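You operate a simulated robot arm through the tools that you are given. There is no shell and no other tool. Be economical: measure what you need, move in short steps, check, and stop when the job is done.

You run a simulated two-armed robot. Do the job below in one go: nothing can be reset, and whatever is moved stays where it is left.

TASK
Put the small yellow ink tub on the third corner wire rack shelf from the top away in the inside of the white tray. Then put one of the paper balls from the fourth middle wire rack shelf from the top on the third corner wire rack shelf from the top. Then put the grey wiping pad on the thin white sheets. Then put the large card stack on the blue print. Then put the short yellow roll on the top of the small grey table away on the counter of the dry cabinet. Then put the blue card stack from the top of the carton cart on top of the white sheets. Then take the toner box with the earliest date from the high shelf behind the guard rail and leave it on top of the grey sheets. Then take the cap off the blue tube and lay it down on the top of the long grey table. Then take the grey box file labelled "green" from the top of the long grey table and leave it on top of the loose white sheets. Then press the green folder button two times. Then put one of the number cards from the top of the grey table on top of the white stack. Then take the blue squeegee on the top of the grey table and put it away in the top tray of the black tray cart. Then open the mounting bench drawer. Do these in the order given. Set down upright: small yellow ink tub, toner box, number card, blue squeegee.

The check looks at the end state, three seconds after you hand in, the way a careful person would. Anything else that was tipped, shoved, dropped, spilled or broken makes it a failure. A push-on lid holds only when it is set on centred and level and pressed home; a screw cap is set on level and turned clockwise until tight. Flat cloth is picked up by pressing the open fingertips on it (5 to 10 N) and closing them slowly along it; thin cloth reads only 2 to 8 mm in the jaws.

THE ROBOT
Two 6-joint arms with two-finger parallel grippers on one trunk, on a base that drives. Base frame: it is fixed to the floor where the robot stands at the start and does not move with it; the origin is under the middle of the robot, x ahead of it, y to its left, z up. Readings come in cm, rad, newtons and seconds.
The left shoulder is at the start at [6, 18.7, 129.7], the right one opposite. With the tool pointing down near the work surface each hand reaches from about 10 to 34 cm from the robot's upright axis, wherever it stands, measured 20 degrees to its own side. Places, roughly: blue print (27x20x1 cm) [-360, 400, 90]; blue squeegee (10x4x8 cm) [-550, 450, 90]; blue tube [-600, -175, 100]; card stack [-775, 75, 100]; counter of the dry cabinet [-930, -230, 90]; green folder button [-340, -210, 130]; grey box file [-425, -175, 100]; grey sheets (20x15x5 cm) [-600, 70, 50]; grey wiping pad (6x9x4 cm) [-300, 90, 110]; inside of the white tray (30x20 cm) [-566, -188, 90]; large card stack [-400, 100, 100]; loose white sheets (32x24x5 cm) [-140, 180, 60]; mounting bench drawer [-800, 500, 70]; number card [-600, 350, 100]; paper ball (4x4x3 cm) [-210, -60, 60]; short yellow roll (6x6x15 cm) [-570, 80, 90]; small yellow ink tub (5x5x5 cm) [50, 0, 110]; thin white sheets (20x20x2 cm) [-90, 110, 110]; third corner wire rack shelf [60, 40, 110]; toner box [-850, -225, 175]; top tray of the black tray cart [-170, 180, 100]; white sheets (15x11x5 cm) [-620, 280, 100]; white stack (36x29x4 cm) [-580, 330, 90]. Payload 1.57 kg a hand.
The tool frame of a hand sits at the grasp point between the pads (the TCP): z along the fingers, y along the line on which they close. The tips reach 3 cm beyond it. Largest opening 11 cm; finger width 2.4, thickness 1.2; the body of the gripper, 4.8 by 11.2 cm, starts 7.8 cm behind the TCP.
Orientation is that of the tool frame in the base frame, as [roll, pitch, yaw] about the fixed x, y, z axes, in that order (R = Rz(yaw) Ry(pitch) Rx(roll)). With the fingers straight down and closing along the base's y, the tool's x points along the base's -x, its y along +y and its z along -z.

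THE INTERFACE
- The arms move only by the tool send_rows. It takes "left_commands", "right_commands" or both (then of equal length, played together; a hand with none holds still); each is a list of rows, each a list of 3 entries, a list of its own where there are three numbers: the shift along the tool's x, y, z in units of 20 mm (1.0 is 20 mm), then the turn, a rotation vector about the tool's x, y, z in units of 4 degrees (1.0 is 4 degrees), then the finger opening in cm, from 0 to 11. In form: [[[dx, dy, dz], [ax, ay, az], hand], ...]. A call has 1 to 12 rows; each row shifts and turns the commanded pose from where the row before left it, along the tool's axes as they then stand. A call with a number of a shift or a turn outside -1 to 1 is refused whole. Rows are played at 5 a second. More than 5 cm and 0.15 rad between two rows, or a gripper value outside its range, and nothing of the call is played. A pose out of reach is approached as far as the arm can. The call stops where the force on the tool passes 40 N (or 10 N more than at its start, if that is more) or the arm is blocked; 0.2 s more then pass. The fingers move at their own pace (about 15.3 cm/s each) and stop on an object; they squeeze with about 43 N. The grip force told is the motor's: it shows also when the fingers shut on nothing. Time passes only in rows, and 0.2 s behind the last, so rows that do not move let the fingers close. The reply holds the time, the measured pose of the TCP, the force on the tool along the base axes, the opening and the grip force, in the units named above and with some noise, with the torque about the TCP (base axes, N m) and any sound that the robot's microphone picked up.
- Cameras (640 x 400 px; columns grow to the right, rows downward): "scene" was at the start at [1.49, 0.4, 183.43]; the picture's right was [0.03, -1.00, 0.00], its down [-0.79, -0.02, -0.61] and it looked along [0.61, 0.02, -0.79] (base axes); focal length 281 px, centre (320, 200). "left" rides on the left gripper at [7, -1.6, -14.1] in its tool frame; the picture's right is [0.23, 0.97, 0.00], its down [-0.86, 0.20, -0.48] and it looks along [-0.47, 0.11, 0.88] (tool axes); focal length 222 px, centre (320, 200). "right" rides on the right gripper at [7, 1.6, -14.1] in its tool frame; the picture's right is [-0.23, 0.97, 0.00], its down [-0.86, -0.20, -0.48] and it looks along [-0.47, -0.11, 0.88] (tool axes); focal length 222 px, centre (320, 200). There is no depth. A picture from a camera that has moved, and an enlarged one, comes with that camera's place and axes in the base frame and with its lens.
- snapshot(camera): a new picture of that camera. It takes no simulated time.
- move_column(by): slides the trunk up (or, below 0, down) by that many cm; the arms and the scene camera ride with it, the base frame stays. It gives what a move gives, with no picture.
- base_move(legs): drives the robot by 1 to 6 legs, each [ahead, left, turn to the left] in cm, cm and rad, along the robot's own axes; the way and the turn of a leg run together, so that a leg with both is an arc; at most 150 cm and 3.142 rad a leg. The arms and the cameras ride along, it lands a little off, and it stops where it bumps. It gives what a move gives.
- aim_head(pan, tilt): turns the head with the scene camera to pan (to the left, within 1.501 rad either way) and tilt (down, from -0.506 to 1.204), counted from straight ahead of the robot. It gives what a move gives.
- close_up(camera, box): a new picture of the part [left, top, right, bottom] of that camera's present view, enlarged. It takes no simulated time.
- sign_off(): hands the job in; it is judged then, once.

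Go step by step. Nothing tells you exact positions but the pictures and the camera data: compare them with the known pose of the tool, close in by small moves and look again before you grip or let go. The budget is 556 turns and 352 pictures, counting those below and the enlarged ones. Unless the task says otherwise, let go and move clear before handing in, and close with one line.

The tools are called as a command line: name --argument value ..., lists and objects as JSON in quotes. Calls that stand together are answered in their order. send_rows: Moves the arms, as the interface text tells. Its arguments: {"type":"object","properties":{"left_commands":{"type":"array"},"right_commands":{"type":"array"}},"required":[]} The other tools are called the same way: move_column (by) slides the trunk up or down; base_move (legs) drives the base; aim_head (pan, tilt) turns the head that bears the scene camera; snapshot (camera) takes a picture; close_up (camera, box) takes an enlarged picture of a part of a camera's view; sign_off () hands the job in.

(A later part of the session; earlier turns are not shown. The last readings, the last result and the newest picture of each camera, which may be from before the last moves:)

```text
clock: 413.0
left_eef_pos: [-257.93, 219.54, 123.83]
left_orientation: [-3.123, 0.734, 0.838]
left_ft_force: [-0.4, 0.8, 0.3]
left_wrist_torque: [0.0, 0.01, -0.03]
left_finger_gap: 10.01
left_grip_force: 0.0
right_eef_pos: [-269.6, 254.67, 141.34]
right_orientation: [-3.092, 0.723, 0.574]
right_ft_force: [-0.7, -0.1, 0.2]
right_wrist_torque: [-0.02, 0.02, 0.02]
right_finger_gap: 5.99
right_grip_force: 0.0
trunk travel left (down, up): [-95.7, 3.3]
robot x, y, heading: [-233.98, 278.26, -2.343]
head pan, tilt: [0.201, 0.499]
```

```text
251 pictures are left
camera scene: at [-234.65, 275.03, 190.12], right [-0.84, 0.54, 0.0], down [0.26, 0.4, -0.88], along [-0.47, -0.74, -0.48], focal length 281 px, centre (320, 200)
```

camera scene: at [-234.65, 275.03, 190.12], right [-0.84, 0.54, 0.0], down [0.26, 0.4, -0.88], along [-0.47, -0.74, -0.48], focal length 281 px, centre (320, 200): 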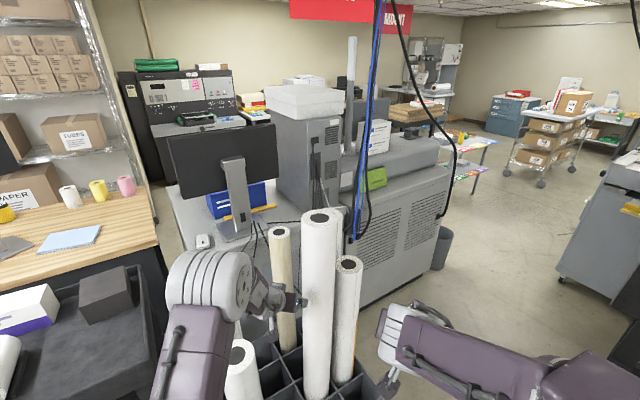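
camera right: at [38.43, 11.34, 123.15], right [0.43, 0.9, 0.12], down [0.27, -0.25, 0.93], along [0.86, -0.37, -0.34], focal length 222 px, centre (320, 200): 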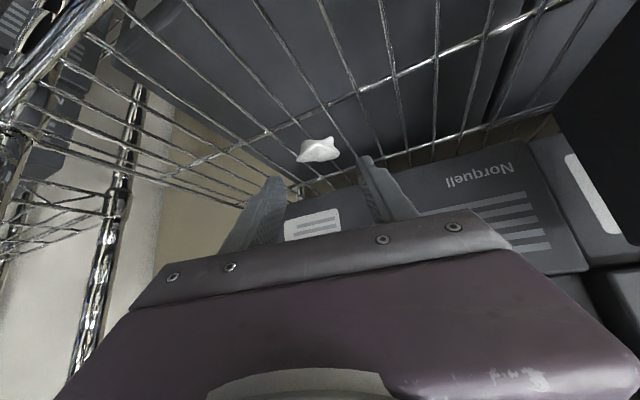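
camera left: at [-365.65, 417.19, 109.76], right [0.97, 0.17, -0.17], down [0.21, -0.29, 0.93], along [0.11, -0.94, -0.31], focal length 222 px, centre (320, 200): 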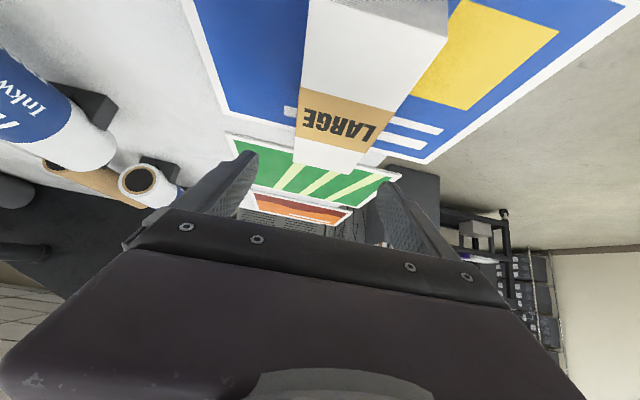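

The left hand brushed a tall tube; nothing fell. I back straight away before turning.

base_move --legs '[[-40, 0, 0]]'

snapshot --camera "scene"

```text
clock: 415.5
left_eef_pos: [-230.43, 248.09, 123.58]
left_orientation: [-3.122, 0.731, 0.84]
left_ft_force: [-0.4, -0.3, 0.4]
left_wrist_torque: [0.0, -0.02, 0.0]
left_finger_gap: 10.03
left_grip_force: 0.1
right_eef_pos: [-242.11, 283.37, 141.17]
right_orientation: [-3.094, 0.721, 0.573]
right_ft_force: [-0.6, -0.6, -0.5]
right_wrist_torque: [0.03, -0.03, 0.01]
right_finger_gap: 5.98
right_grip_force: 0.1
trunk travel left (down, up): [-95.7, 3.3]
robot x, y, heading: [-206.37, 307.22, -2.343]
head pan, tilt: [0.201, 0.499]
```

```text
250 pictures are left
camera scene: at [-207.29, 303.55, 190.12], right [-0.84, 0.54, 0.0], down [0.26, 0.41, -0.88], along [-0.47, -0.74, -0.48], focal length 281 px, centre (320, 200)
```

scene: 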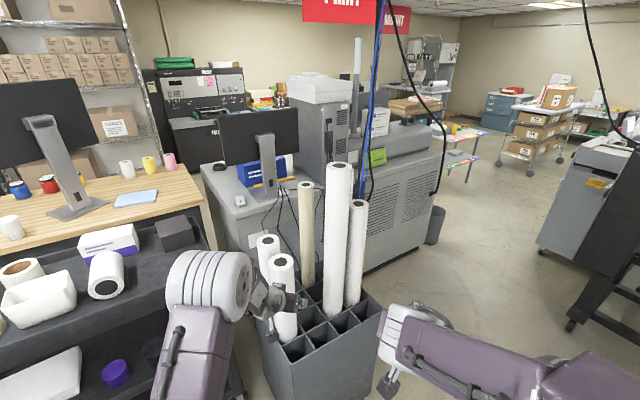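

The tube box is nearer than I thought (about [-250,230]). I back a further 35 cm, then turn and pass well north of it.

base_move --legs '[[-35, 0, 0], [0, 0, -0.8]]'

aim_head --pan 0.3 --tilt 0.6

snapshot --camera "scene"

```text
clock: 419.9
left_eef_pos: [-240.82, 308.85, 123.74]
left_orientation: [-3.122, 0.731, 0.029]
left_ft_force: [0.6, -0.1, 0.3]
left_wrist_torque: [-0.01, -0.02, 0.0]
left_finger_gap: 9.96
left_grip_force: 0.0
right_eef_pos: [-223.6, 341.5, 141.23]
right_orientation: [-3.094, 0.724, -0.233]
right_ft_force: [-0.3, -0.4, -0.1]
right_wrist_torque: [-0.03, 0.0, 0.01]
right_finger_gap: 5.99
right_grip_force: 0.1
trunk travel left (down, up): [-95.7, 3.3]
robot x, y, heading: [-181.8, 331.91, 3.135]
head pan, tilt: [0.201, 0.499]
```

```text
clock: 420.6
left_eef_pos: [-240.96, 308.91, 123.71]
left_orientation: [-3.122, 0.733, 0.03]
left_ft_force: [-1.1, -0.3, 0.2]
left_wrist_torque: [-0.05, 0.03, 0.0]
left_finger_gap: 9.98
left_grip_force: 0.1
right_eef_pos: [-223.63, 341.62, 141.28]
right_orientation: [-3.094, 0.725, -0.236]
right_ft_force: [-0.7, -1.1, -0.5]
right_wrist_torque: [0.0, 0.03, 0.04]
right_finger_gap: 5.98
right_grip_force: 0.2
trunk travel left (down, up): [-95.7, 3.3]
robot x, y, heading: [-182.07, 332.03, 3.137]
head pan, tilt: [0.3, 0.6]
```

```text
249 pictures are left
camera scene: at [-184.4, 329.66, 189.23], right [-0.29, 0.96, 0.0], down [0.54, 0.16, -0.83], along [-0.79, -0.24, -0.56], focal length 281 px, centre (320, 200)
```

scene: 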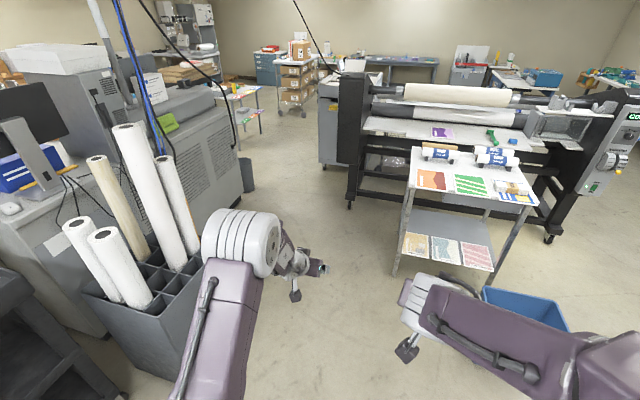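

Clear. Drive west at y≈290 between the tube box and the print table, then down and west past the bin.

base_move --legs '[[0, 42, 0], [103, 0, 0], [100, 0, 0]]'

base_move --legs '[[0, 80, 0], [55, 0, 0], [58, 0, 0], [0, 85, 0]]'

snapshot --camera "scene"

```text
clock: 432.3
left_eef_pos: [-437.78, 267.82, 123.66]
left_orientation: [-3.126, 0.723, 0.027]
left_ft_force: [-0.5, -0.2, 0.1]
left_wrist_torque: [-0.02, 0.04, -0.03]
left_finger_gap: 10.01
left_grip_force: 0.1
right_eef_pos: [-420.91, 300.59, 141.22]
right_orientation: [-3.092, 0.722, -0.231]
right_ft_force: [-0.1, 0.5, -0.6]
right_wrist_torque: [-0.03, 0.02, -0.01]
right_finger_gap: 5.98
right_grip_force: 0.2
trunk travel left (down, up): [-95.7, 3.3]
robot x, y, heading: [-379.03, 291.54, 3.14]
head pan, tilt: [0.3, 0.6]
stopped in leg 3: the force on the tool passed its limit (the readings are from after the stop); the commanded pose is now the measured one
```

```text
clock: 446.4
left_eef_pos: [-551.58, 103.93, 123.72]
left_orientation: [-3.129, 0.725, 0.018]
left_ft_force: [0.0, 0.1, 0.3]
left_wrist_torque: [0.0, 0.0, 0.01]
left_finger_gap: 9.99
left_grip_force: 0.0
right_eef_pos: [-534.39, 136.56, 141.34]
right_orientation: [-3.093, 0.72, -0.239]
right_ft_force: [-0.4, -0.4, 0.1]
right_wrist_torque: [-0.03, 0.02, -0.01]
right_finger_gap: 5.97
right_grip_force: 0.0
trunk travel left (down, up): [-95.7, 3.3]
robot x, y, heading: [-492.76, 126.95, 3.128]
head pan, tilt: [0.3, 0.6]
```

```text
248 pictures are left
camera scene: at [-495.23, 124.57, 189.23], right [-0.29, 0.96, 0.0], down [0.54, 0.16, -0.83], along [-0.79, -0.24, -0.56], focal length 281 px, centre (320, 200)
```

scene: 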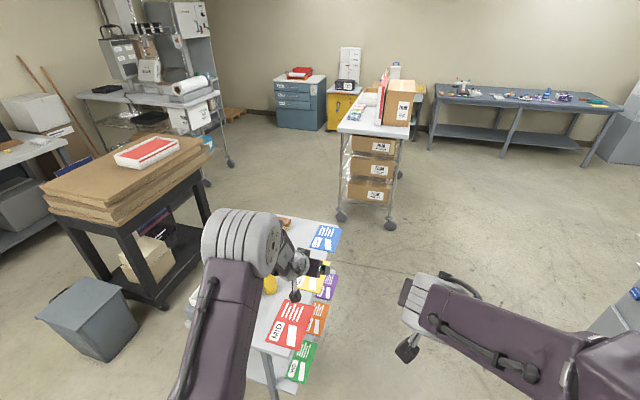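

Arrived near the small grey table; yellow roll at about [-565,80,97]. I strafe left and take a better look.

base_move --legs '[[0, 24, 0]]'

aim_head --pan 0.1 --tilt 0.85

snapshot --camera "scene"

snapshot --camera "left"

```text
clock: 448.1
left_eef_pos: [-551.81, 80.25, 123.71]
left_orientation: [-3.134, 0.726, 0.015]
left_ft_force: [0.3, 0.2, -0.6]
left_wrist_torque: [-0.04, 0.02, 0.01]
left_finger_gap: 10.0
left_grip_force: 0.0
right_eef_pos: [-534.55, 112.85, 141.24]
right_orientation: [-3.096, 0.723, -0.244]
right_ft_force: [-0.1, 1.0, -0.2]
right_wrist_torque: [-0.04, 0.03, 0.04]
right_finger_gap: 5.99
right_grip_force: 0.1
trunk travel left (down, up): [-95.7, 3.3]
robot x, y, heading: [-492.8, 102.73, 3.131]
head pan, tilt: [0.3, 0.6]
```

```text
clock: 448.9
left_eef_pos: [-551.82, 79.82, 123.76]
left_orientation: [-3.128, 0.726, 0.016]
left_ft_force: [0.6, 1.1, 0.4]
left_wrist_torque: [0.02, -0.02, -0.02]
left_finger_gap: 10.0
left_grip_force: 0.1
right_eef_pos: [-534.47, 112.45, 141.23]
right_orientation: [-3.093, 0.722, -0.239]
right_ft_force: [0.1, -0.2, -0.2]
right_wrist_torque: [-0.02, 0.04, 0.01]
right_finger_gap: 6.01
right_grip_force: 0.1
trunk travel left (down, up): [-95.7, 3.3]
robot x, y, heading: [-493.07, 102.5, 3.13]
head pan, tilt: [0.099, 0.85]
```

```text
247 pictures are left
camera scene: at [-494.77, 102.18, 187.14], right [-0.09, 1.0, 0.0], down [0.75, 0.07, -0.66], along [-0.66, -0.06, -0.75], focal length 281 px, centre (320, 200)
```

scene: 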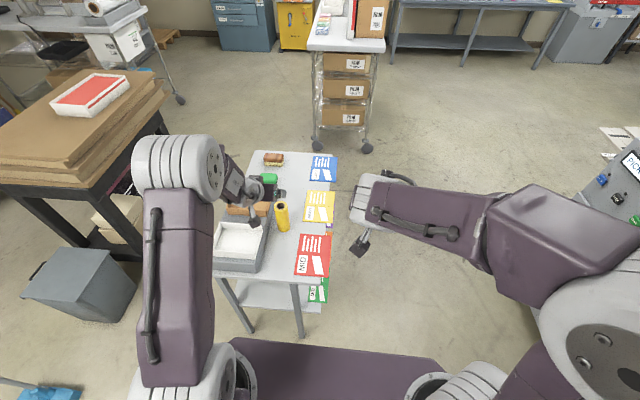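

```text
246 pictures are left
camera left: at [-537.14, 81.49, 129.66], right [0.18, -0.97, -0.16], down [-0.32, -0.21, 0.92], along [-0.93, -0.11, -0.35], focal length 222 px, centre (320, 200)
```

left: 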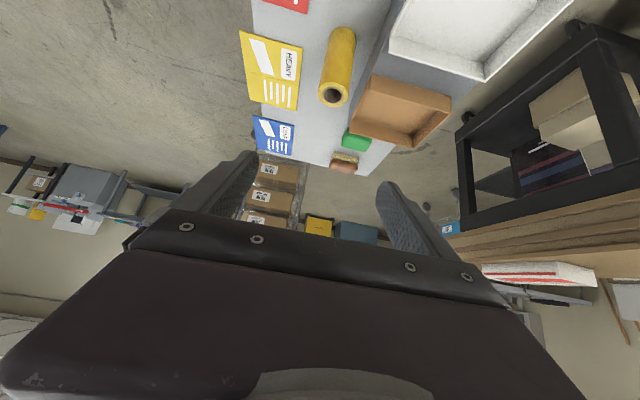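

Roll stands at about [-562.5,79.5], beside a grey box. I'll grip its top third: lower the trunk 10 cm and approach along the tool.

move_column --by -10

send_rows --left_commands '[[[0, 0, 1], [0, 0, 0], 8.5], [[0, 0, 1], [0, 0, 0], 8.5], [[0, 0, 1], [0, 0, 0], 8.5]]'

snapshot --camera "left"

close_up --camera "scene" --box '[180, 140, 380, 300]'

```text
clock: 450.2
left_eef_pos: [-551.79, 79.76, 113.75]
left_orientation: [-3.128, 0.728, 0.018]
left_ft_force: [0.3, 0.0, 0.1]
left_wrist_torque: [0.0, 0.0, 0.0]
left_finger_gap: 10.0
left_grip_force: 0.1
right_eef_pos: [-534.58, 112.5, 131.22]
right_orientation: [-3.09, 0.723, -0.24]
right_ft_force: [0.3, 0.3, 0.4]
right_wrist_torque: [0.01, -0.02, 0.01]
right_finger_gap: 5.98
right_grip_force: 0.0
trunk travel left (down, up): [-85.7, 13.3]
robot x, y, heading: [-493.3, 102.95, 3.126]
head pan, tilt: [0.099, 0.85]
```

```text
clock: 451.0
left_eef_pos: [-555.78, 79.87, 109.15]
left_orientation: [-3.126, 0.727, 0.018]
left_ft_force: [-0.1, 0.3, -0.1]
left_wrist_torque: [0.01, -0.01, 0.02]
left_finger_gap: 8.49
left_grip_force: 0.0
right_eef_pos: [-534.61, 112.42, 131.18]
right_orientation: [-3.09, 0.721, -0.24]
right_ft_force: [0.7, -0.3, -0.3]
right_wrist_torque: [-0.01, -0.02, -0.01]
right_finger_gap: 6.01
right_grip_force: 0.1
trunk travel left (down, up): [-85.7, 13.3]
robot x, y, heading: [-493.3, 103.12, 3.129]
head pan, tilt: [0.099, 0.85]
```

```text
245 pictures are left
camera left: at [-541.13, 81.47, 115.17], right [0.18, -0.97, -0.16], down [-0.32, -0.21, 0.92], along [-0.93, -0.11, -0.35], focal length 222 px, centre (320, 200)
```

left: 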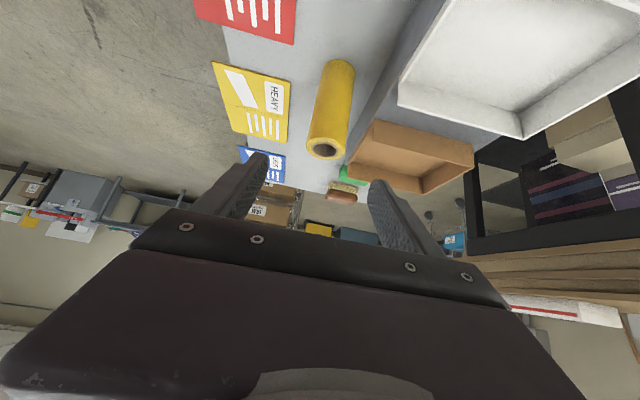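

```text
2.50 times, centred on (280, 220) of scene
camera zoom: at [-494.83, 102.13, 177.14], right [-0.09, 1.0, 0.0], down [0.75, 0.07, -0.66], along [-0.66, -0.06, -0.75], focal length 704 px, centre (420, 150)
```

zoom: 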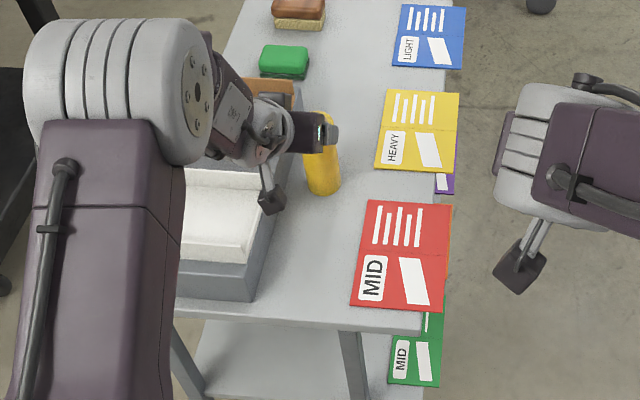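

send_rows --left_commands '[[[0.1, 0.1, 1], [0, 0, 0], 8], [[0.1, 0, 1], [0, 0, 0], 8], [[0.1, 0, 1], [0, 0, 0], 8], [[0.1, 0, 1], [0, 0, 0], 8], [[0.1, 0, 1], [0, 0, 0], 8], [[0, 0, 0.3], [0, 0, 0], 8]]'

snapshot --camera "left"

```text
clock: 452.4
left_eef_pos: [-562.16, 79.71, 100.63]
left_orientation: [-3.128, 0.725, 0.017]
left_ft_force: [-0.2, -0.2, 0.0]
left_wrist_torque: [0.0, 0.0, 0.01]
left_finger_gap: 7.99
left_grip_force: 0.0
right_eef_pos: [-534.66, 112.34, 131.17]
right_orientation: [-3.093, 0.722, -0.239]
right_ft_force: [-0.7, -0.7, -1.0]
right_wrist_torque: [0.01, -0.01, -0.01]
right_finger_gap: 5.99
right_grip_force: 0.0
trunk travel left (down, up): [-85.7, 13.3]
robot x, y, heading: [-493.3, 102.68, 3.135]
head pan, tilt: [0.099, 0.85]
```

```text
243 pictures are left
camera left: at [-547.46, 81.34, 106.55], right [0.18, -0.97, -0.16], down [-0.32, -0.21, 0.92], along [-0.93, -0.11, -0.35], focal length 222 px, centre (320, 200)
```

left: 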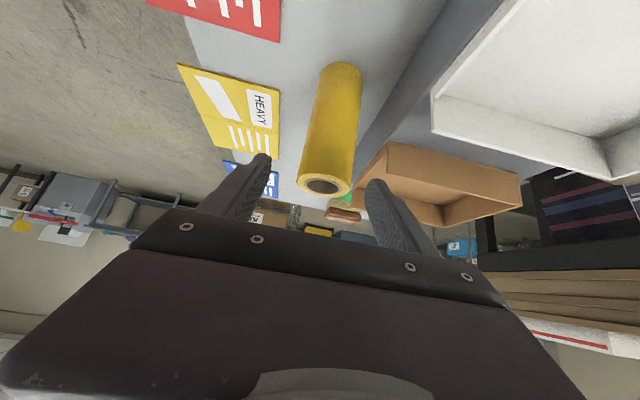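

send_rows --left_commands '[[[0.4, 0, 0.45], [0, 0, 0], 7.4], [[0.4, 0, 0.45], [0, 0, 0], 7.4], [[0, 0, 0], [0, 0, 0], 5], [[0, 0, 0], [0, 0, 0], 4], [[0, 0, 0], [0, 0, 0], 4]]'

snapshot --camera "left"

```text
clock: 453.6
left_eef_pos: [-562.2, 79.72, 98.09]
left_orientation: [-3.128, 0.725, 0.018]
left_ft_force: [-0.2, -0.5, -0.3]
left_wrist_torque: [-0.03, -0.01, 0.01]
left_finger_gap: 4.03
left_grip_force: 0.0
right_eef_pos: [-534.61, 112.51, 131.23]
right_orientation: [-3.091, 0.722, -0.24]
right_ft_force: [-0.5, -0.5, 0.0]
right_wrist_torque: [-0.03, -0.02, -0.01]
right_finger_gap: 5.98
right_grip_force: 0.0
trunk travel left (down, up): [-85.7, 13.3]
robot x, y, heading: [-492.53, 102.39, 3.131]
head pan, tilt: [0.099, 0.85]
```

```text
242 pictures are left
camera left: at [-547.46, 81.35, 104.12], right [0.18, -0.97, -0.16], down [-0.32, -0.21, 0.92], along [-0.93, -0.11, -0.35], focal length 222 px, centre (320, 200)
```

left: 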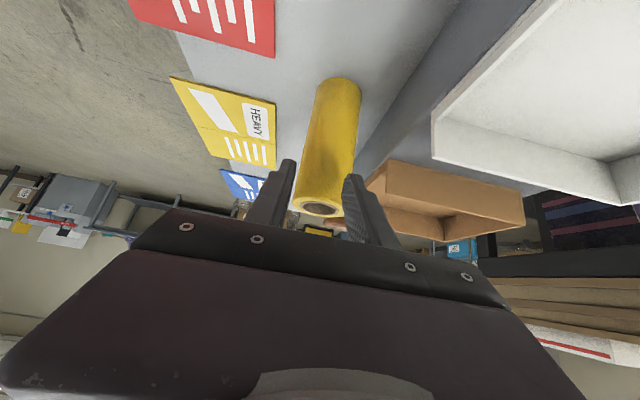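

Roll is thinner than 4 cm; close further.

send_rows --left_commands '[[[0, 0, 0], [0, 0, 0], 3], [[0, 0, 0], [0, 0, 0], 2], [[0, 0, 0], [0, 0, 0], 2]]'

snapshot --camera "left"

```text
clock: 454.4
left_eef_pos: [-562.11, 79.74, 98.21]
left_orientation: [-3.127, 0.727, 0.018]
left_ft_force: [0.2, -0.3, 0.3]
left_wrist_torque: [-0.03, -0.01, 0.01]
left_finger_gap: 1.97
left_grip_force: 0.2
right_eef_pos: [-534.62, 112.41, 131.28]
right_orientation: [-3.093, 0.724, -0.24]
right_ft_force: [-0.5, -0.4, -0.2]
right_wrist_torque: [-0.01, -0.03, 0.0]
right_finger_gap: 5.97
right_grip_force: 0.2
trunk travel left (down, up): [-85.7, 13.3]
robot x, y, heading: [-493.02, 102.92, 3.132]
head pan, tilt: [0.099, 0.85]
```

```text
241 pictures are left
camera left: at [-547.45, 81.36, 104.13], right [0.18, -0.97, -0.16], down [-0.32, -0.21, 0.92], along [-0.93, -0.11, -0.35], focal length 222 px, centre (320, 200)
```

left: 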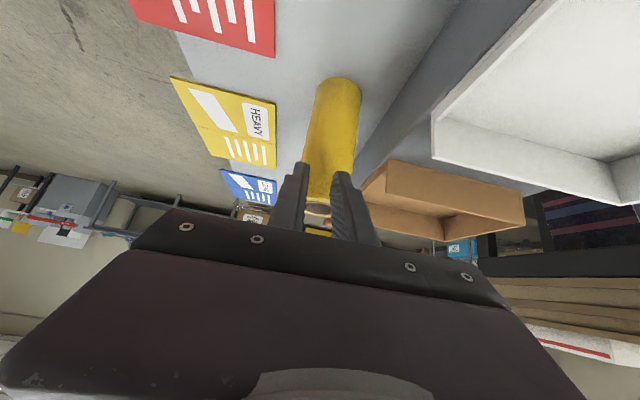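

The roll is farther and lower: top at about [-568.2,79.2,97.2]. Reopen and advance.

send_rows --left_commands '[[[0, 0, 0], [0, 0, 0], 8], [[0, 0, 0], [0, 0, 0], 8], [[-0.3, 0.1, 1], [0, 0, 0], 8], [[-0.2, 0.1, 1], [0, 0, 0], 8], [[0, 0, 1], [0, 0, 0], 8], [[0, 0, 0.9], [0, 0, 0], 8], [[0, 0, 0], [0, 0, 0], 8]]'

snapshot --camera "left"

```text
clock: 456.0
left_eef_pos: [-564.97, 80.57, 95.68]
left_orientation: [-3.097, 0.732, 0.015]
left_ft_force: [-0.2, -0.8, 0.0]
left_wrist_torque: [-0.04, 0.05, 0.02]
left_finger_gap: 8.06
left_grip_force: 0.2
left hand out of reach, approached as far as the arm can: row 3, 4, 5, 6
right_eef_pos: [-534.53, 112.39, 131.33]
right_orientation: [-3.09, 0.723, -0.24]
right_ft_force: [0.6, -0.3, -0.2]
right_wrist_torque: [0.0, 0.01, 0.01]
right_finger_gap: 5.99
right_grip_force: 0.0
trunk travel left (down, up): [-85.7, 13.3]
robot x, y, heading: [-493.23, 102.94, 3.135]
head pan, tilt: [0.099, 0.85]
```

```text
240 pictures are left
camera left: at [-550.31, 81.71, 101.57], right [0.15, -0.97, -0.18], down [-0.32, -0.23, 0.92], along [-0.93, -0.08, -0.35], focal length 222 px, centre (320, 200)
```

left: 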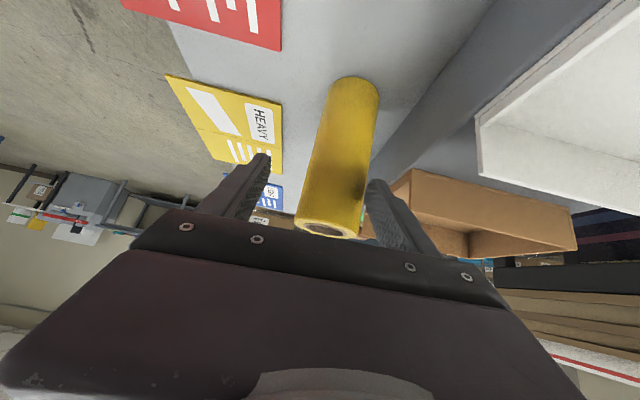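

Reach limit; drive 4 cm ahead and lower 2 cm.

base_move --legs '[[4, 1, 0]]'

move_column --by -3

snapshot --camera "left"

```text
clock: 456.9
left_eef_pos: [-568.4, 79.77, 96.21]
left_orientation: [-3.1, 0.737, 0.012]
left_ft_force: [1.2, -1.4, 1.5]
left_wrist_torque: [-0.15, 0.12, 0.11]
left_finger_gap: 8.05
left_grip_force: 0.5
right_eef_pos: [-537.71, 111.66, 131.61]
right_orientation: [-3.097, 0.73, -0.244]
right_ft_force: [0.8, 0.1, -0.2]
right_wrist_torque: [-0.05, 0.06, 0.03]
right_finger_gap: 5.98
right_grip_force: 0.1
trunk travel left (down, up): [-85.7, 13.3]
robot x, y, heading: [-496.94, 101.64, 3.131]
head pan, tilt: [0.099, 0.85]
```

```text
clock: 457.7
left_eef_pos: [-569.02, 79.61, 92.7]
left_orientation: [-3.096, 0.731, 0.015]
left_ft_force: [0.5, -0.3, -0.7]
left_wrist_torque: [-0.06, -0.01, -0.03]
left_finger_gap: 8.01
left_grip_force: 0.1
right_eef_pos: [-538.48, 111.5, 128.22]
right_orientation: [-3.09, 0.722, -0.24]
right_ft_force: [0.3, -0.8, -0.1]
right_wrist_torque: [-0.02, -0.01, 0.0]
right_finger_gap: 5.99
right_grip_force: 0.0
trunk travel left (down, up): [-82.7, 16.3]
robot x, y, heading: [-497.06, 101.6, 3.132]
head pan, tilt: [0.099, 0.85]
```

```text
239 pictures are left
camera left: at [-554.26, 80.77, 98.57], right [0.15, -0.97, -0.18], down [-0.32, -0.23, 0.92], along [-0.93, -0.08, -0.35], focal length 222 px, centre (320, 200)
```

left: 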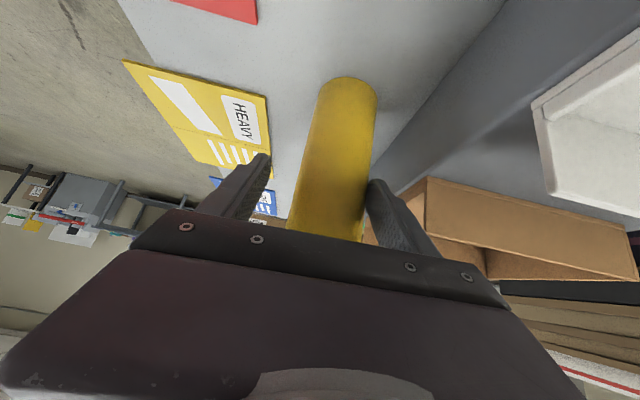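

send_rows --left_commands '[[[0, 0, 0], [0, 0, 0], 6], [[0, 0, 0], [0, 0, 0], 4], [[0, 0, 0], [0, 0, 0], 3.5], [[0, 0, 0], [0, 0, 0], 3.5]]'

move_column --by 10

snapshot --camera "left"

```text
clock: 458.7
left_eef_pos: [-568.97, 79.64, 92.68]
left_orientation: [-3.097, 0.731, 0.015]
left_ft_force: [-0.4, -0.5, 0.3]
left_wrist_torque: [-0.05, -0.03, -0.02]
left_finger_gap: 5.68
left_grip_force: 43.6
right_eef_pos: [-538.56, 111.5, 128.19]
right_orientation: [-3.089, 0.722, -0.24]
right_ft_force: [0.2, -0.7, -0.2]
right_wrist_torque: [-0.02, 0.01, 0.0]
right_finger_gap: 5.98
right_grip_force: 0.0
trunk travel left (down, up): [-82.7, 16.3]
robot x, y, heading: [-497.22, 101.77, 3.131]
head pan, tilt: [0.099, 0.85]
```

```text
clock: 460.0
left_eef_pos: [-569.03, 79.73, 102.66]
left_orientation: [-3.096, 0.732, 0.014]
left_ft_force: [0.1, 0.5, -3.5]
left_wrist_torque: [0.03, -0.07, 0.0]
left_finger_gap: 5.67
left_grip_force: 42.8
right_eef_pos: [-538.68, 111.31, 138.25]
right_orientation: [-3.091, 0.722, -0.239]
right_ft_force: [0.0, 0.0, 0.2]
right_wrist_torque: [0.0, 0.0, 0.03]
right_finger_gap: 6.02
right_grip_force: 0.0
trunk travel left (down, up): [-92.7, 6.3]
robot x, y, heading: [-496.67, 102.06, 3.133]
head pan, tilt: [0.099, 0.85]
```

```text
238 pictures are left
camera left: at [-554.31, 80.76, 108.55], right [0.15, -0.97, -0.18], down [-0.32, -0.23, 0.92], along [-0.93, -0.08, -0.35], focal length 222 px, centre (320, 200)
```

left: 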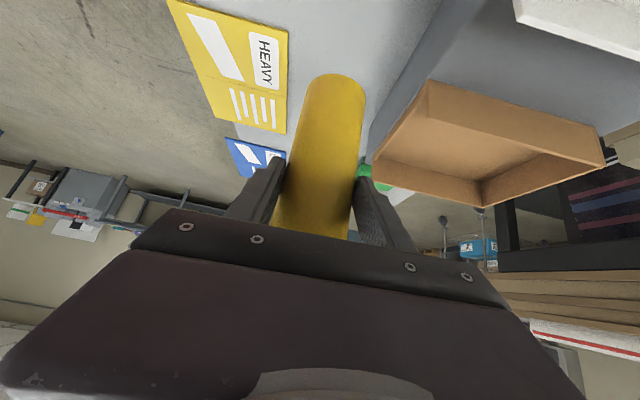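

Roll held. Raise, back off, go north of the small table and look toward the dry cabinet.

move_column --by 6

base_move --legs '[[-12, 0, 0], [0, -48, 0]]'

aim_head --pan 0.55 --tilt 0.4

snapshot --camera "scene"

```text
clock: 461.0
left_eef_pos: [-569.12, 79.51, 108.66]
left_orientation: [-3.096, 0.732, 0.013]
left_ft_force: [-0.1, 1.1, -3.2]
left_wrist_torque: [-0.02, -0.07, 0.0]
left_finger_gap: 5.67
left_grip_force: 43.1
right_eef_pos: [-538.69, 111.54, 144.29]
right_orientation: [-3.091, 0.722, -0.24]
right_ft_force: [-0.4, 0.5, 0.3]
right_wrist_torque: [0.0, 0.02, 0.01]
right_finger_gap: 5.98
right_grip_force: 0.1
trunk travel left (down, up): [-98.7, 0.3]
robot x, y, heading: [-496.88, 101.51, 3.133]
head pan, tilt: [0.099, 0.85]
```

```text
clock: 464.7
left_eef_pos: [-556.49, 126.88, 108.62]
left_orientation: [-3.096, 0.733, 0.015]
left_ft_force: [-0.1, -0.8, -3.3]
left_wrist_torque: [0.0, -0.07, -0.03]
left_finger_gap: 5.65
left_grip_force: 42.2
right_eef_pos: [-526.22, 158.59, 144.37]
right_orientation: [-3.09, 0.722, -0.241]
right_ft_force: [-0.4, 0.2, 0.3]
right_wrist_torque: [-0.01, 0.01, -0.02]
right_finger_gap: 6.0
right_grip_force: 0.1
trunk travel left (down, up): [-98.7, 0.3]
robot x, y, heading: [-484.39, 149.22, 3.131]
head pan, tilt: [0.099, 0.85]
```

```text
clock: 465.6
left_eef_pos: [-556.58, 127.04, 108.58]
left_orientation: [-3.098, 0.731, 0.011]
left_ft_force: [-0.4, 0.1, -2.5]
left_wrist_torque: [-0.04, -0.07, 0.02]
left_finger_gap: 5.65
left_grip_force: 43.1
right_eef_pos: [-526.26, 158.98, 144.16]
right_orientation: [-3.092, 0.724, -0.242]
right_ft_force: [-0.6, -0.2, -0.1]
right_wrist_torque: [0.0, 0.0, 0.01]
right_finger_gap: 6.01
right_grip_force: 0.2
trunk travel left (down, up): [-98.7, 0.3]
robot x, y, heading: [-484.17, 149.19, 3.13]
head pan, tilt: [0.55, 0.4]
```

```text
237 pictures are left
camera scene: at [-486.57, 144.63, 194.04], right [-0.51, 0.86, 0.0], down [0.34, 0.2, -0.92], along [-0.79, -0.47, -0.39], focal length 281 px, centre (320, 200)
```

scene: 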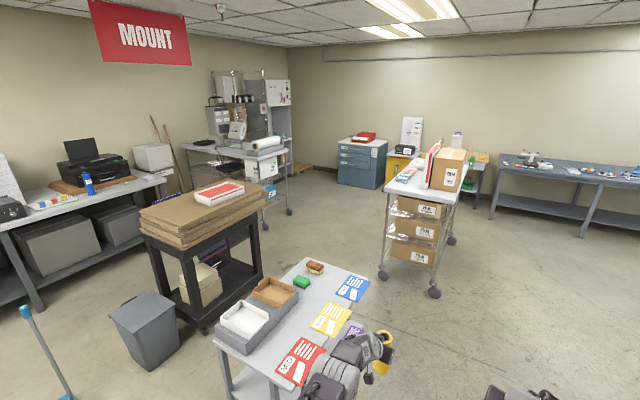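

close_up --camera "scene" --box '[150, 50, 410, 220]'

```text
2.35 times, centred on (280, 135) of scene
camera zoom: at [-486.57, 144.63, 194.04], right [-0.51, 0.86, 0.0], down [0.34, 0.2, -0.92], along [-0.79, -0.47, -0.39], focal length 662 px, centre (414, 353)
```

zoom: 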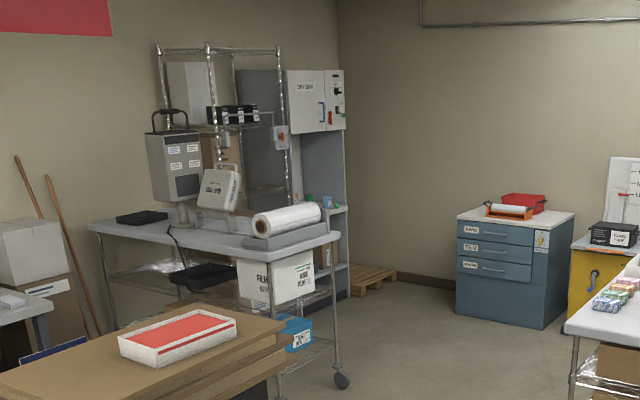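

The dry cabinet stands in the far-left corner past the film table. I retract the roll hand, then travel west at y≈155, turn to face -y near x=-645 and look.

send_rows --left_commands '[[[0.37, 0, -0.92], [0, 0, 0], 3], [[0.37, 0, -0.92], [0, 0, 0], 3], [[0.37, 0, -0.92], [0, 0, 0], 3], [[0.37, 0, -0.92], [0, 0, 0], 3], [[0.37, 0, -0.92], [0, 0, 0], 3], [[0.37, 0, -0.92], [0, 0, 0], 3], [[0.37, 0, -0.92], [0, 0, 0], 3], [[0.37, 0, -0.92], [0, 0, 0], 3]]'

base_move --legs '[[0, -10, 0], [80, 0, 0], [82, 0, 0], [0, 0, 1.58]]'

aim_head --pan -0.3 --tilt 0.5

snapshot --camera "scene"

```text
clock: 467.4
left_eef_pos: [-544.43, 127.28, 114.67]
left_orientation: [-3.092, 0.73, 0.01]
left_ft_force: [-0.5, 1.0, -3.3]
left_wrist_torque: [-0.03, -0.08, -0.03]
left_finger_gap: 5.66
left_grip_force: 43.3
left hand out of reach, approached as far as the arm can: row 1, 2, 3
right_eef_pos: [-525.99, 158.93, 144.24]
right_orientation: [-3.092, 0.722, -0.241]
right_ft_force: [-0.5, -0.3, -0.1]
right_wrist_torque: [0.01, 0.0, 0.0]
right_finger_gap: 5.98
right_grip_force: 0.1
trunk travel left (down, up): [-98.7, 0.3]
robot x, y, heading: [-484.69, 149.05, 3.126]
head pan, tilt: [0.55, 0.4]
```

```text
clock: 480.2
left_eef_pos: [-624.74, 100.62, 114.54]
left_orientation: [-3.094, 0.731, 1.582]
left_ft_force: [-0.4, -0.3, -3.6]
left_wrist_torque: [0.05, 0.0, 0.0]
left_finger_gap: 5.63
left_grip_force: 42.9
right_eef_pos: [-656.52, 119.08, 144.23]
right_orientation: [-3.092, 0.722, 1.329]
right_ft_force: [-0.3, 0.4, -0.2]
right_wrist_torque: [0.03, -0.02, -0.01]
right_finger_gap: 6.01
right_grip_force: 0.1
trunk travel left (down, up): [-98.7, 0.3]
robot x, y, heading: [-646.62, 160.34, -1.585]
head pan, tilt: [0.55, 0.4]
```

```text
clock: 481.4
left_eef_pos: [-624.81, 100.65, 114.53]
left_orientation: [-3.093, 0.728, 1.582]
left_ft_force: [-0.9, -0.2, -3.8]
left_wrist_torque: [0.05, -0.02, 0.0]
left_finger_gap: 5.63
left_grip_force: 42.9
right_eef_pos: [-656.38, 119.12, 144.18]
right_orientation: [-3.089, 0.723, 1.33]
right_ft_force: [0.1, -1.3, -0.3]
right_wrist_torque: [-0.01, 0.03, 0.0]
right_finger_gap: 5.98
right_grip_force: 0.0
trunk travel left (down, up): [-98.7, 0.3]
robot x, y, heading: [-646.97, 160.79, -1.583]
head pan, tilt: [-0.3, 0.499]
```

```text
235 pictures are left
camera scene: at [-649.39, 158.19, 193.13], right [-0.95, 0.31, 0.0], down [0.15, 0.46, -0.88], along [-0.27, -0.84, -0.48], focal length 281 px, centre (320, 200)
```

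scene: 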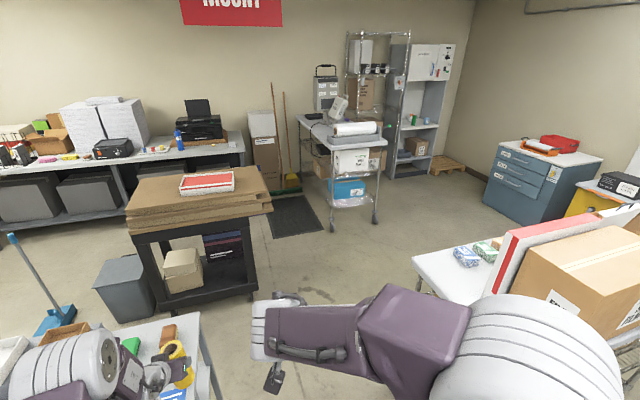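

The cabinet's open front faces +y at about x -890..-945, y≈-210. I thread between the small table and the steel cart, then west in front of the film table.

base_move --legs '[[0, -34, 0.013], [75, 0, 0], [75, 0, 0], [0, -38, 0], [38, 0, 0]]'

snapshot --camera "scene"

```text
clock: 495.0
left_eef_pos: [-696.36, -87.31, 114.6]
left_orientation: [-3.09, 0.731, 1.597]
left_ft_force: [0.3, 0.2, -2.7]
left_wrist_torque: [-0.01, -0.01, 0.01]
left_finger_gap: 5.64
left_grip_force: 43.1
right_eef_pos: [-728.3, -69.42, 144.39]
right_orientation: [-3.093, 0.727, 1.343]
right_ft_force: [-0.1, -0.8, 0.8]
right_wrist_torque: [0.03, 0.02, 0.03]
right_finger_gap: 5.97
right_grip_force: 0.0
trunk travel left (down, up): [-98.7, 0.3]
robot x, y, heading: [-719.05, -27.69, -1.567]
head pan, tilt: [-0.3, 0.499]
```

```text
234 pictures are left
camera scene: at [-721.76, -29.99, 193.14], right [-0.96, 0.29, 0.0], down [0.14, 0.46, -0.88], along [-0.26, -0.84, -0.48], focal length 281 px, centre (320, 200)
```

scene: 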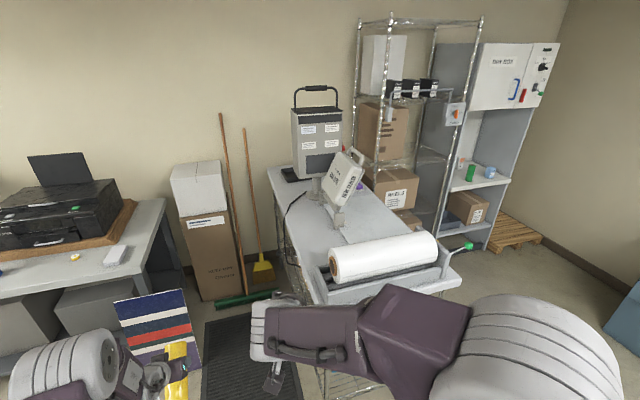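

base_move --legs '[[0, -100, 0], [0, -88, 0]]'

aim_head --pan 0.1 --tilt 0.5

snapshot --camera "scene"

```text
clock: 504.4
left_eef_pos: [-882.83, -87.32, 114.59]
left_orientation: [-3.091, 0.729, 1.594]
left_ft_force: [-0.5, 0.3, -3.4]
left_wrist_torque: [0.0, -0.02, 0.0]
left_finger_gap: 5.68
left_grip_force: 43.0
right_eef_pos: [-914.76, -69.37, 144.27]
right_orientation: [-3.09, 0.723, 1.34]
right_ft_force: [0.0, -0.4, -0.9]
right_wrist_torque: [-0.01, 0.02, -0.01]
right_finger_gap: 6.01
right_grip_force: 0.1
trunk travel left (down, up): [-98.7, 0.3]
robot x, y, heading: [-905.74, -27.57, -1.574]
head pan, tilt: [-0.3, 0.499]
```

```text
clock: 505.3
left_eef_pos: [-882.96, -87.32, 114.67]
left_orientation: [-3.092, 0.728, 1.592]
left_ft_force: [-0.4, -0.5, -2.4]
left_wrist_torque: [-0.03, 0.01, -0.04]
left_finger_gap: 5.65
left_grip_force: 42.6
right_eef_pos: [-914.87, -69.34, 144.18]
right_orientation: [-3.093, 0.722, 1.34]
right_ft_force: [0.4, -0.9, 0.0]
right_wrist_torque: [0.03, -0.01, -0.02]
right_finger_gap: 5.99
right_grip_force: 0.1
trunk travel left (down, up): [-98.7, 0.3]
robot x, y, heading: [-905.29, -27.32, -1.57]
head pan, tilt: [0.099, 0.499]
```

```text
233 pictures are left
camera scene: at [-904.67, -30.51, 193.13], right [-1.0, -0.1, 0.0], down [-0.05, 0.48, -0.88], along [0.09, -0.87, -0.48], focal length 281 px, centre (320, 200)
```

scene: 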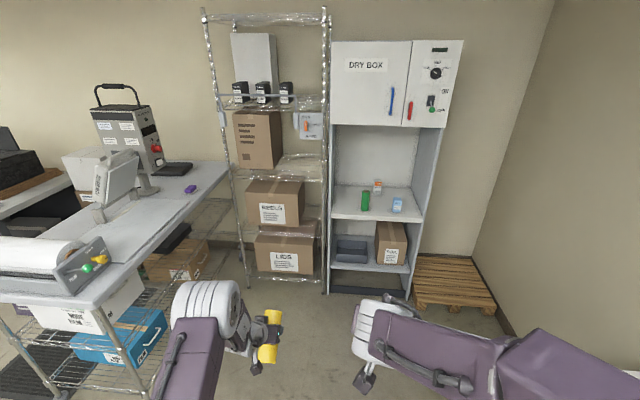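

The DRY BOX counter is at about x -957..-896, front y≈-191, with three small pots. I aim for the gap at x≈-930 between green and blue, approaching turned slightly right to stay off the drawers.

base_move --legs '[[50, -6, 0], [0, 0, -0.38]]'

aim_head --pan 0.1 --tilt 0.7

snapshot --camera "scene"

snapshot --camera "left"

```text
clock: 509.4
left_eef_pos: [-913.18, -141.59, 114.5]
left_orientation: [-3.092, 0.729, 1.21]
left_ft_force: [-0.2, 0.2, -3.1]
left_wrist_torque: [-0.01, 0.02, -0.02]
left_finger_gap: 5.63
left_grip_force: 42.8
right_eef_pos: [-935.9, -112.86, 144.21]
right_orientation: [-3.091, 0.723, 0.956]
right_ft_force: [0.2, 0.3, -0.2]
right_wrist_torque: [-0.02, 0.0, -0.06]
right_finger_gap: 6.0
right_grip_force: 0.1
trunk travel left (down, up): [-98.7, 0.3]
robot x, y, heading: [-911.6, -78.0, -1.962]
head pan, tilt: [0.099, 0.499]
```

```text
clock: 510.1
left_eef_pos: [-913.2, -141.45, 114.46]
left_orientation: [-3.094, 0.73, 1.212]
left_ft_force: [0.0, -0.2, -2.6]
left_wrist_torque: [-0.02, 0.02, -0.01]
left_finger_gap: 5.64
left_grip_force: 43.2
right_eef_pos: [-935.98, -112.78, 144.31]
right_orientation: [-3.092, 0.72, 0.956]
right_ft_force: [0.2, 0.2, -0.4]
right_wrist_torque: [-0.02, 0.02, 0.0]
right_finger_gap: 6.01
right_grip_force: 0.0
trunk travel left (down, up): [-98.7, 0.3]
robot x, y, heading: [-911.42, -77.59, -1.957]
head pan, tilt: [0.099, 0.7]
```

```text
232 pictures are left
camera scene: at [-911.79, -80.09, 191.37], right [-0.96, 0.28, 0.0], down [0.18, 0.62, -0.77], along [-0.22, -0.73, -0.64], focal length 281 px, centre (320, 200)
```

scene: 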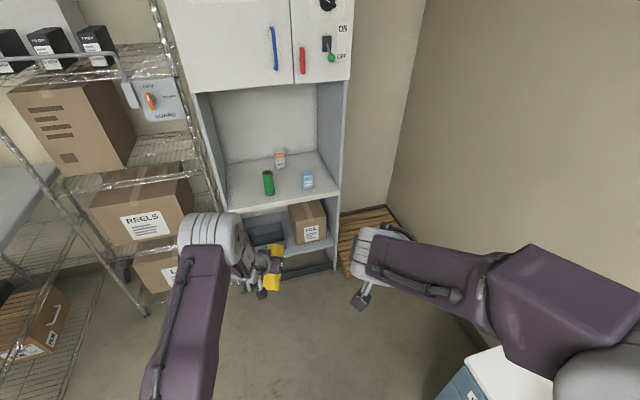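

```text
231 pictures are left
camera left: at [-908.79, -127.54, 120.48], right [0.96, -0.22, -0.19], down [0.09, -0.38, 0.92], along [-0.27, -0.9, -0.35], focal length 222 px, centre (320, 200)
```

left: 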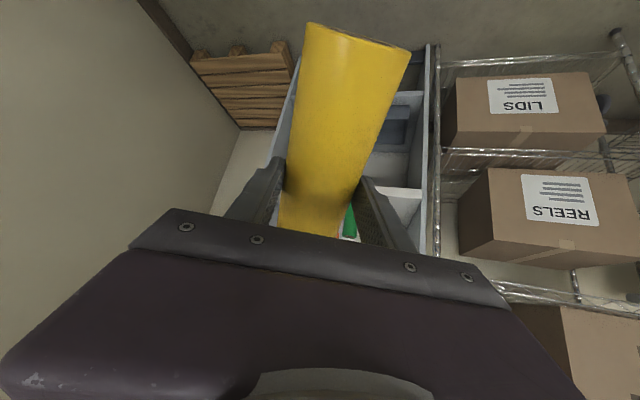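

Drive ahead 50 along this heading and look again with both cameras.

base_move --legs '[[48, 6, 0]]'

snapshot --camera "scene"

snapshot --camera "left"

```text
clock: 513.0
left_eef_pos: [-925.8, -187.89, 114.66]
left_orientation: [-3.093, 0.732, 1.205]
left_ft_force: [0.3, 0.1, -3.3]
left_wrist_torque: [-0.02, 0.0, 0.01]
left_finger_gap: 5.65
left_grip_force: 42.7
right_eef_pos: [-948.49, -159.09, 144.38]
right_orientation: [-3.093, 0.724, 0.953]
right_ft_force: [-0.2, 0.3, -0.4]
right_wrist_torque: [0.0, -0.03, 0.01]
right_finger_gap: 6.01
right_grip_force: 0.1
trunk travel left (down, up): [-98.7, 0.3]
robot x, y, heading: [-924.2, -123.92, -1.964]
head pan, tilt: [0.099, 0.7]
```

```text
230 pictures are left
camera scene: at [-924.24, -126.42, 191.37], right [-0.96, 0.28, 0.0], down [0.18, 0.62, -0.77], along [-0.22, -0.73, -0.64], focal length 281 px, centre (320, 200)
```

scene: 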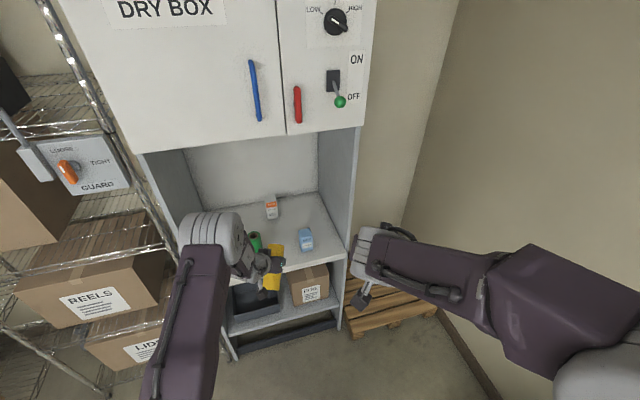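

```text
229 pictures are left
camera left: at [-921.38, -174.0, 120.58], right [0.96, -0.22, -0.19], down [0.09, -0.38, 0.92], along [-0.27, -0.9, -0.35], focal length 222 px, centre (320, 200)
```

left: 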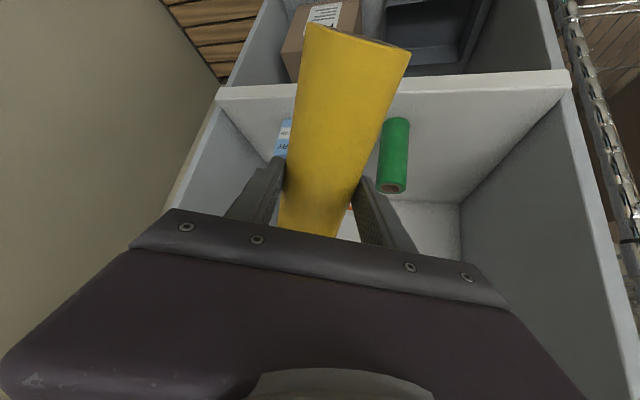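

Counter z≈87, front edge y≈-204; gap centre x≈-932.5. Drive in 23 cm.

base_move --legs '[[23, 2.3, 0]]'

snapshot --camera "left"

snapshot --camera "scene"

```text
clock: 514.7
left_eef_pos: [-932.14, -209.79, 114.76]
left_orientation: [-3.092, 0.734, 1.208]
left_ft_force: [-0.2, 0.8, -2.0]
left_wrist_torque: [-0.01, -0.02, 0.0]
left_finger_gap: 5.67
left_grip_force: 43.5
right_eef_pos: [-954.86, -181.0, 144.45]
right_orientation: [-3.095, 0.728, 0.953]
right_ft_force: [0.4, 0.3, 0.9]
right_wrist_torque: [-0.07, -0.01, -0.01]
right_finger_gap: 5.97
right_grip_force: 0.1
trunk travel left (down, up): [-98.7, 0.3]
robot x, y, heading: [-930.89, -146.22, -1.956]
head pan, tilt: [0.099, 0.7]
```

```text
228 pictures are left
camera left: at [-927.71, -195.83, 120.67], right [0.96, -0.22, -0.19], down [0.09, -0.38, 0.92], along [-0.27, -0.9, -0.34], focal length 222 px, centre (320, 200)
```

left: 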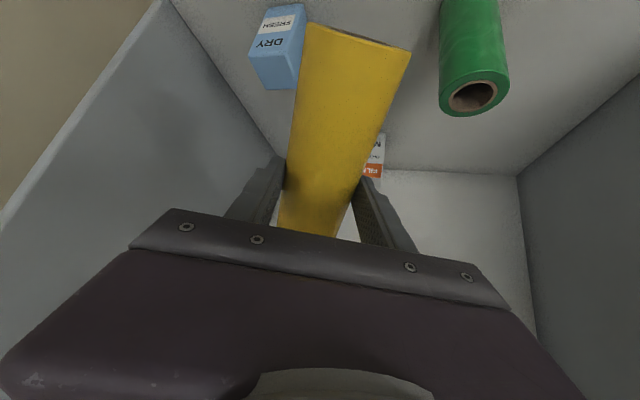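

```text
227 pictures are left
camera scene: at [-930.6, -148.12, 191.37], right [-0.96, 0.28, 0.0], down [0.18, 0.62, -0.77], along [-0.22, -0.74, -0.64], focal length 281 px, centre (320, 200)
```

scene: 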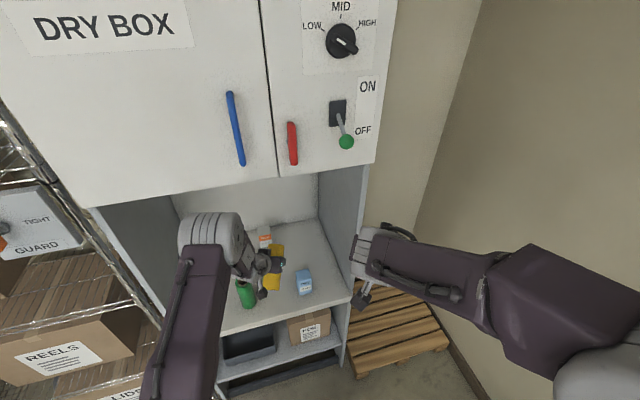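

move_column --by -14

snapshot --camera "left"

```text
clock: 516.4
left_eef_pos: [-932.22, -210.29, 100.56]
left_orientation: [-3.093, 0.728, 1.209]
left_ft_force: [0.4, 0.1, -2.7]
left_wrist_torque: [0.0, -0.02, 0.04]
left_finger_gap: 5.62
left_grip_force: 43.2
right_eef_pos: [-955.09, -181.49, 130.13]
right_orientation: [-3.093, 0.722, 0.953]
right_ft_force: [-0.1, -0.6, 0.0]
right_wrist_torque: [0.02, -0.02, 0.01]
right_finger_gap: 6.02
right_grip_force: 0.0
trunk travel left (down, up): [-84.7, 14.3]
robot x, y, heading: [-930.68, -146.3, -1.958]
head pan, tilt: [0.099, 0.7]
```

```text
226 pictures are left
camera left: at [-927.83, -196.26, 106.47], right [0.96, -0.22, -0.19], down [0.09, -0.38, 0.92], along [-0.27, -0.9, -0.35], focal length 222 px, centre (320, 200)
```

left: 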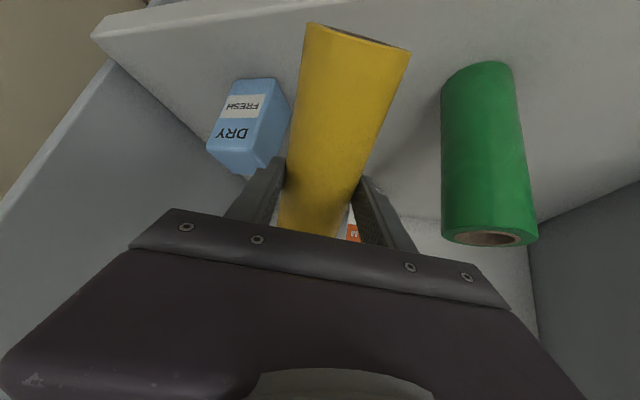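

Roll bottom is near the counter's front edge; go 4 cm deeper, then lower.

base_move --legs '[[4.5, 0.5, 0]]'

move_column --by -2

snapshot --camera "left"

```text
clock: 517.3
left_eef_pos: [-933.21, -213.9, 101.08]
left_orientation: [-3.093, 0.737, 1.209]
left_ft_force: [-1.1, 0.6, -2.5]
left_wrist_torque: [-0.03, 0.02, 0.0]
left_finger_gap: 5.64
left_grip_force: 43.1
right_eef_pos: [-955.87, -184.88, 130.56]
right_orientation: [-3.097, 0.73, 0.953]
right_ft_force: [0.2, 1.5, 0.8]
right_wrist_torque: [-0.06, 0.01, 0.05]
right_finger_gap: 6.0
right_grip_force: 0.1
trunk travel left (down, up): [-84.7, 14.3]
robot x, y, heading: [-931.82, -150.83, -1.959]
head pan, tilt: [0.099, 0.7]
```

```text
clock: 518.0
left_eef_pos: [-933.37, -214.39, 98.65]
left_orientation: [-3.092, 0.731, 1.208]
left_ft_force: [0.1, -0.2, -4.1]
left_wrist_torque: [0.0, 0.01, -0.02]
left_finger_gap: 5.64
left_grip_force: 42.9
right_eef_pos: [-956.17, -185.5, 128.29]
right_orientation: [-3.093, 0.724, 0.953]
right_ft_force: [-0.1, 0.4, 0.4]
right_wrist_torque: [-0.03, 0.04, -0.01]
right_finger_gap: 6.02
right_grip_force: 0.0
trunk travel left (down, up): [-82.7, 16.3]
robot x, y, heading: [-932.07, -150.52, -1.955]
head pan, tilt: [0.099, 0.7]
```

```text
225 pictures are left
camera left: at [-928.99, -200.38, 104.56], right [0.96, -0.22, -0.19], down [0.09, -0.38, 0.92], along [-0.27, -0.9, -0.35], focal length 222 px, centre (320, 200)
```

left: 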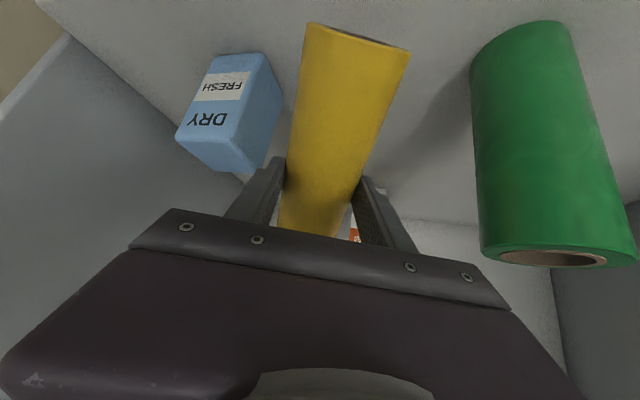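

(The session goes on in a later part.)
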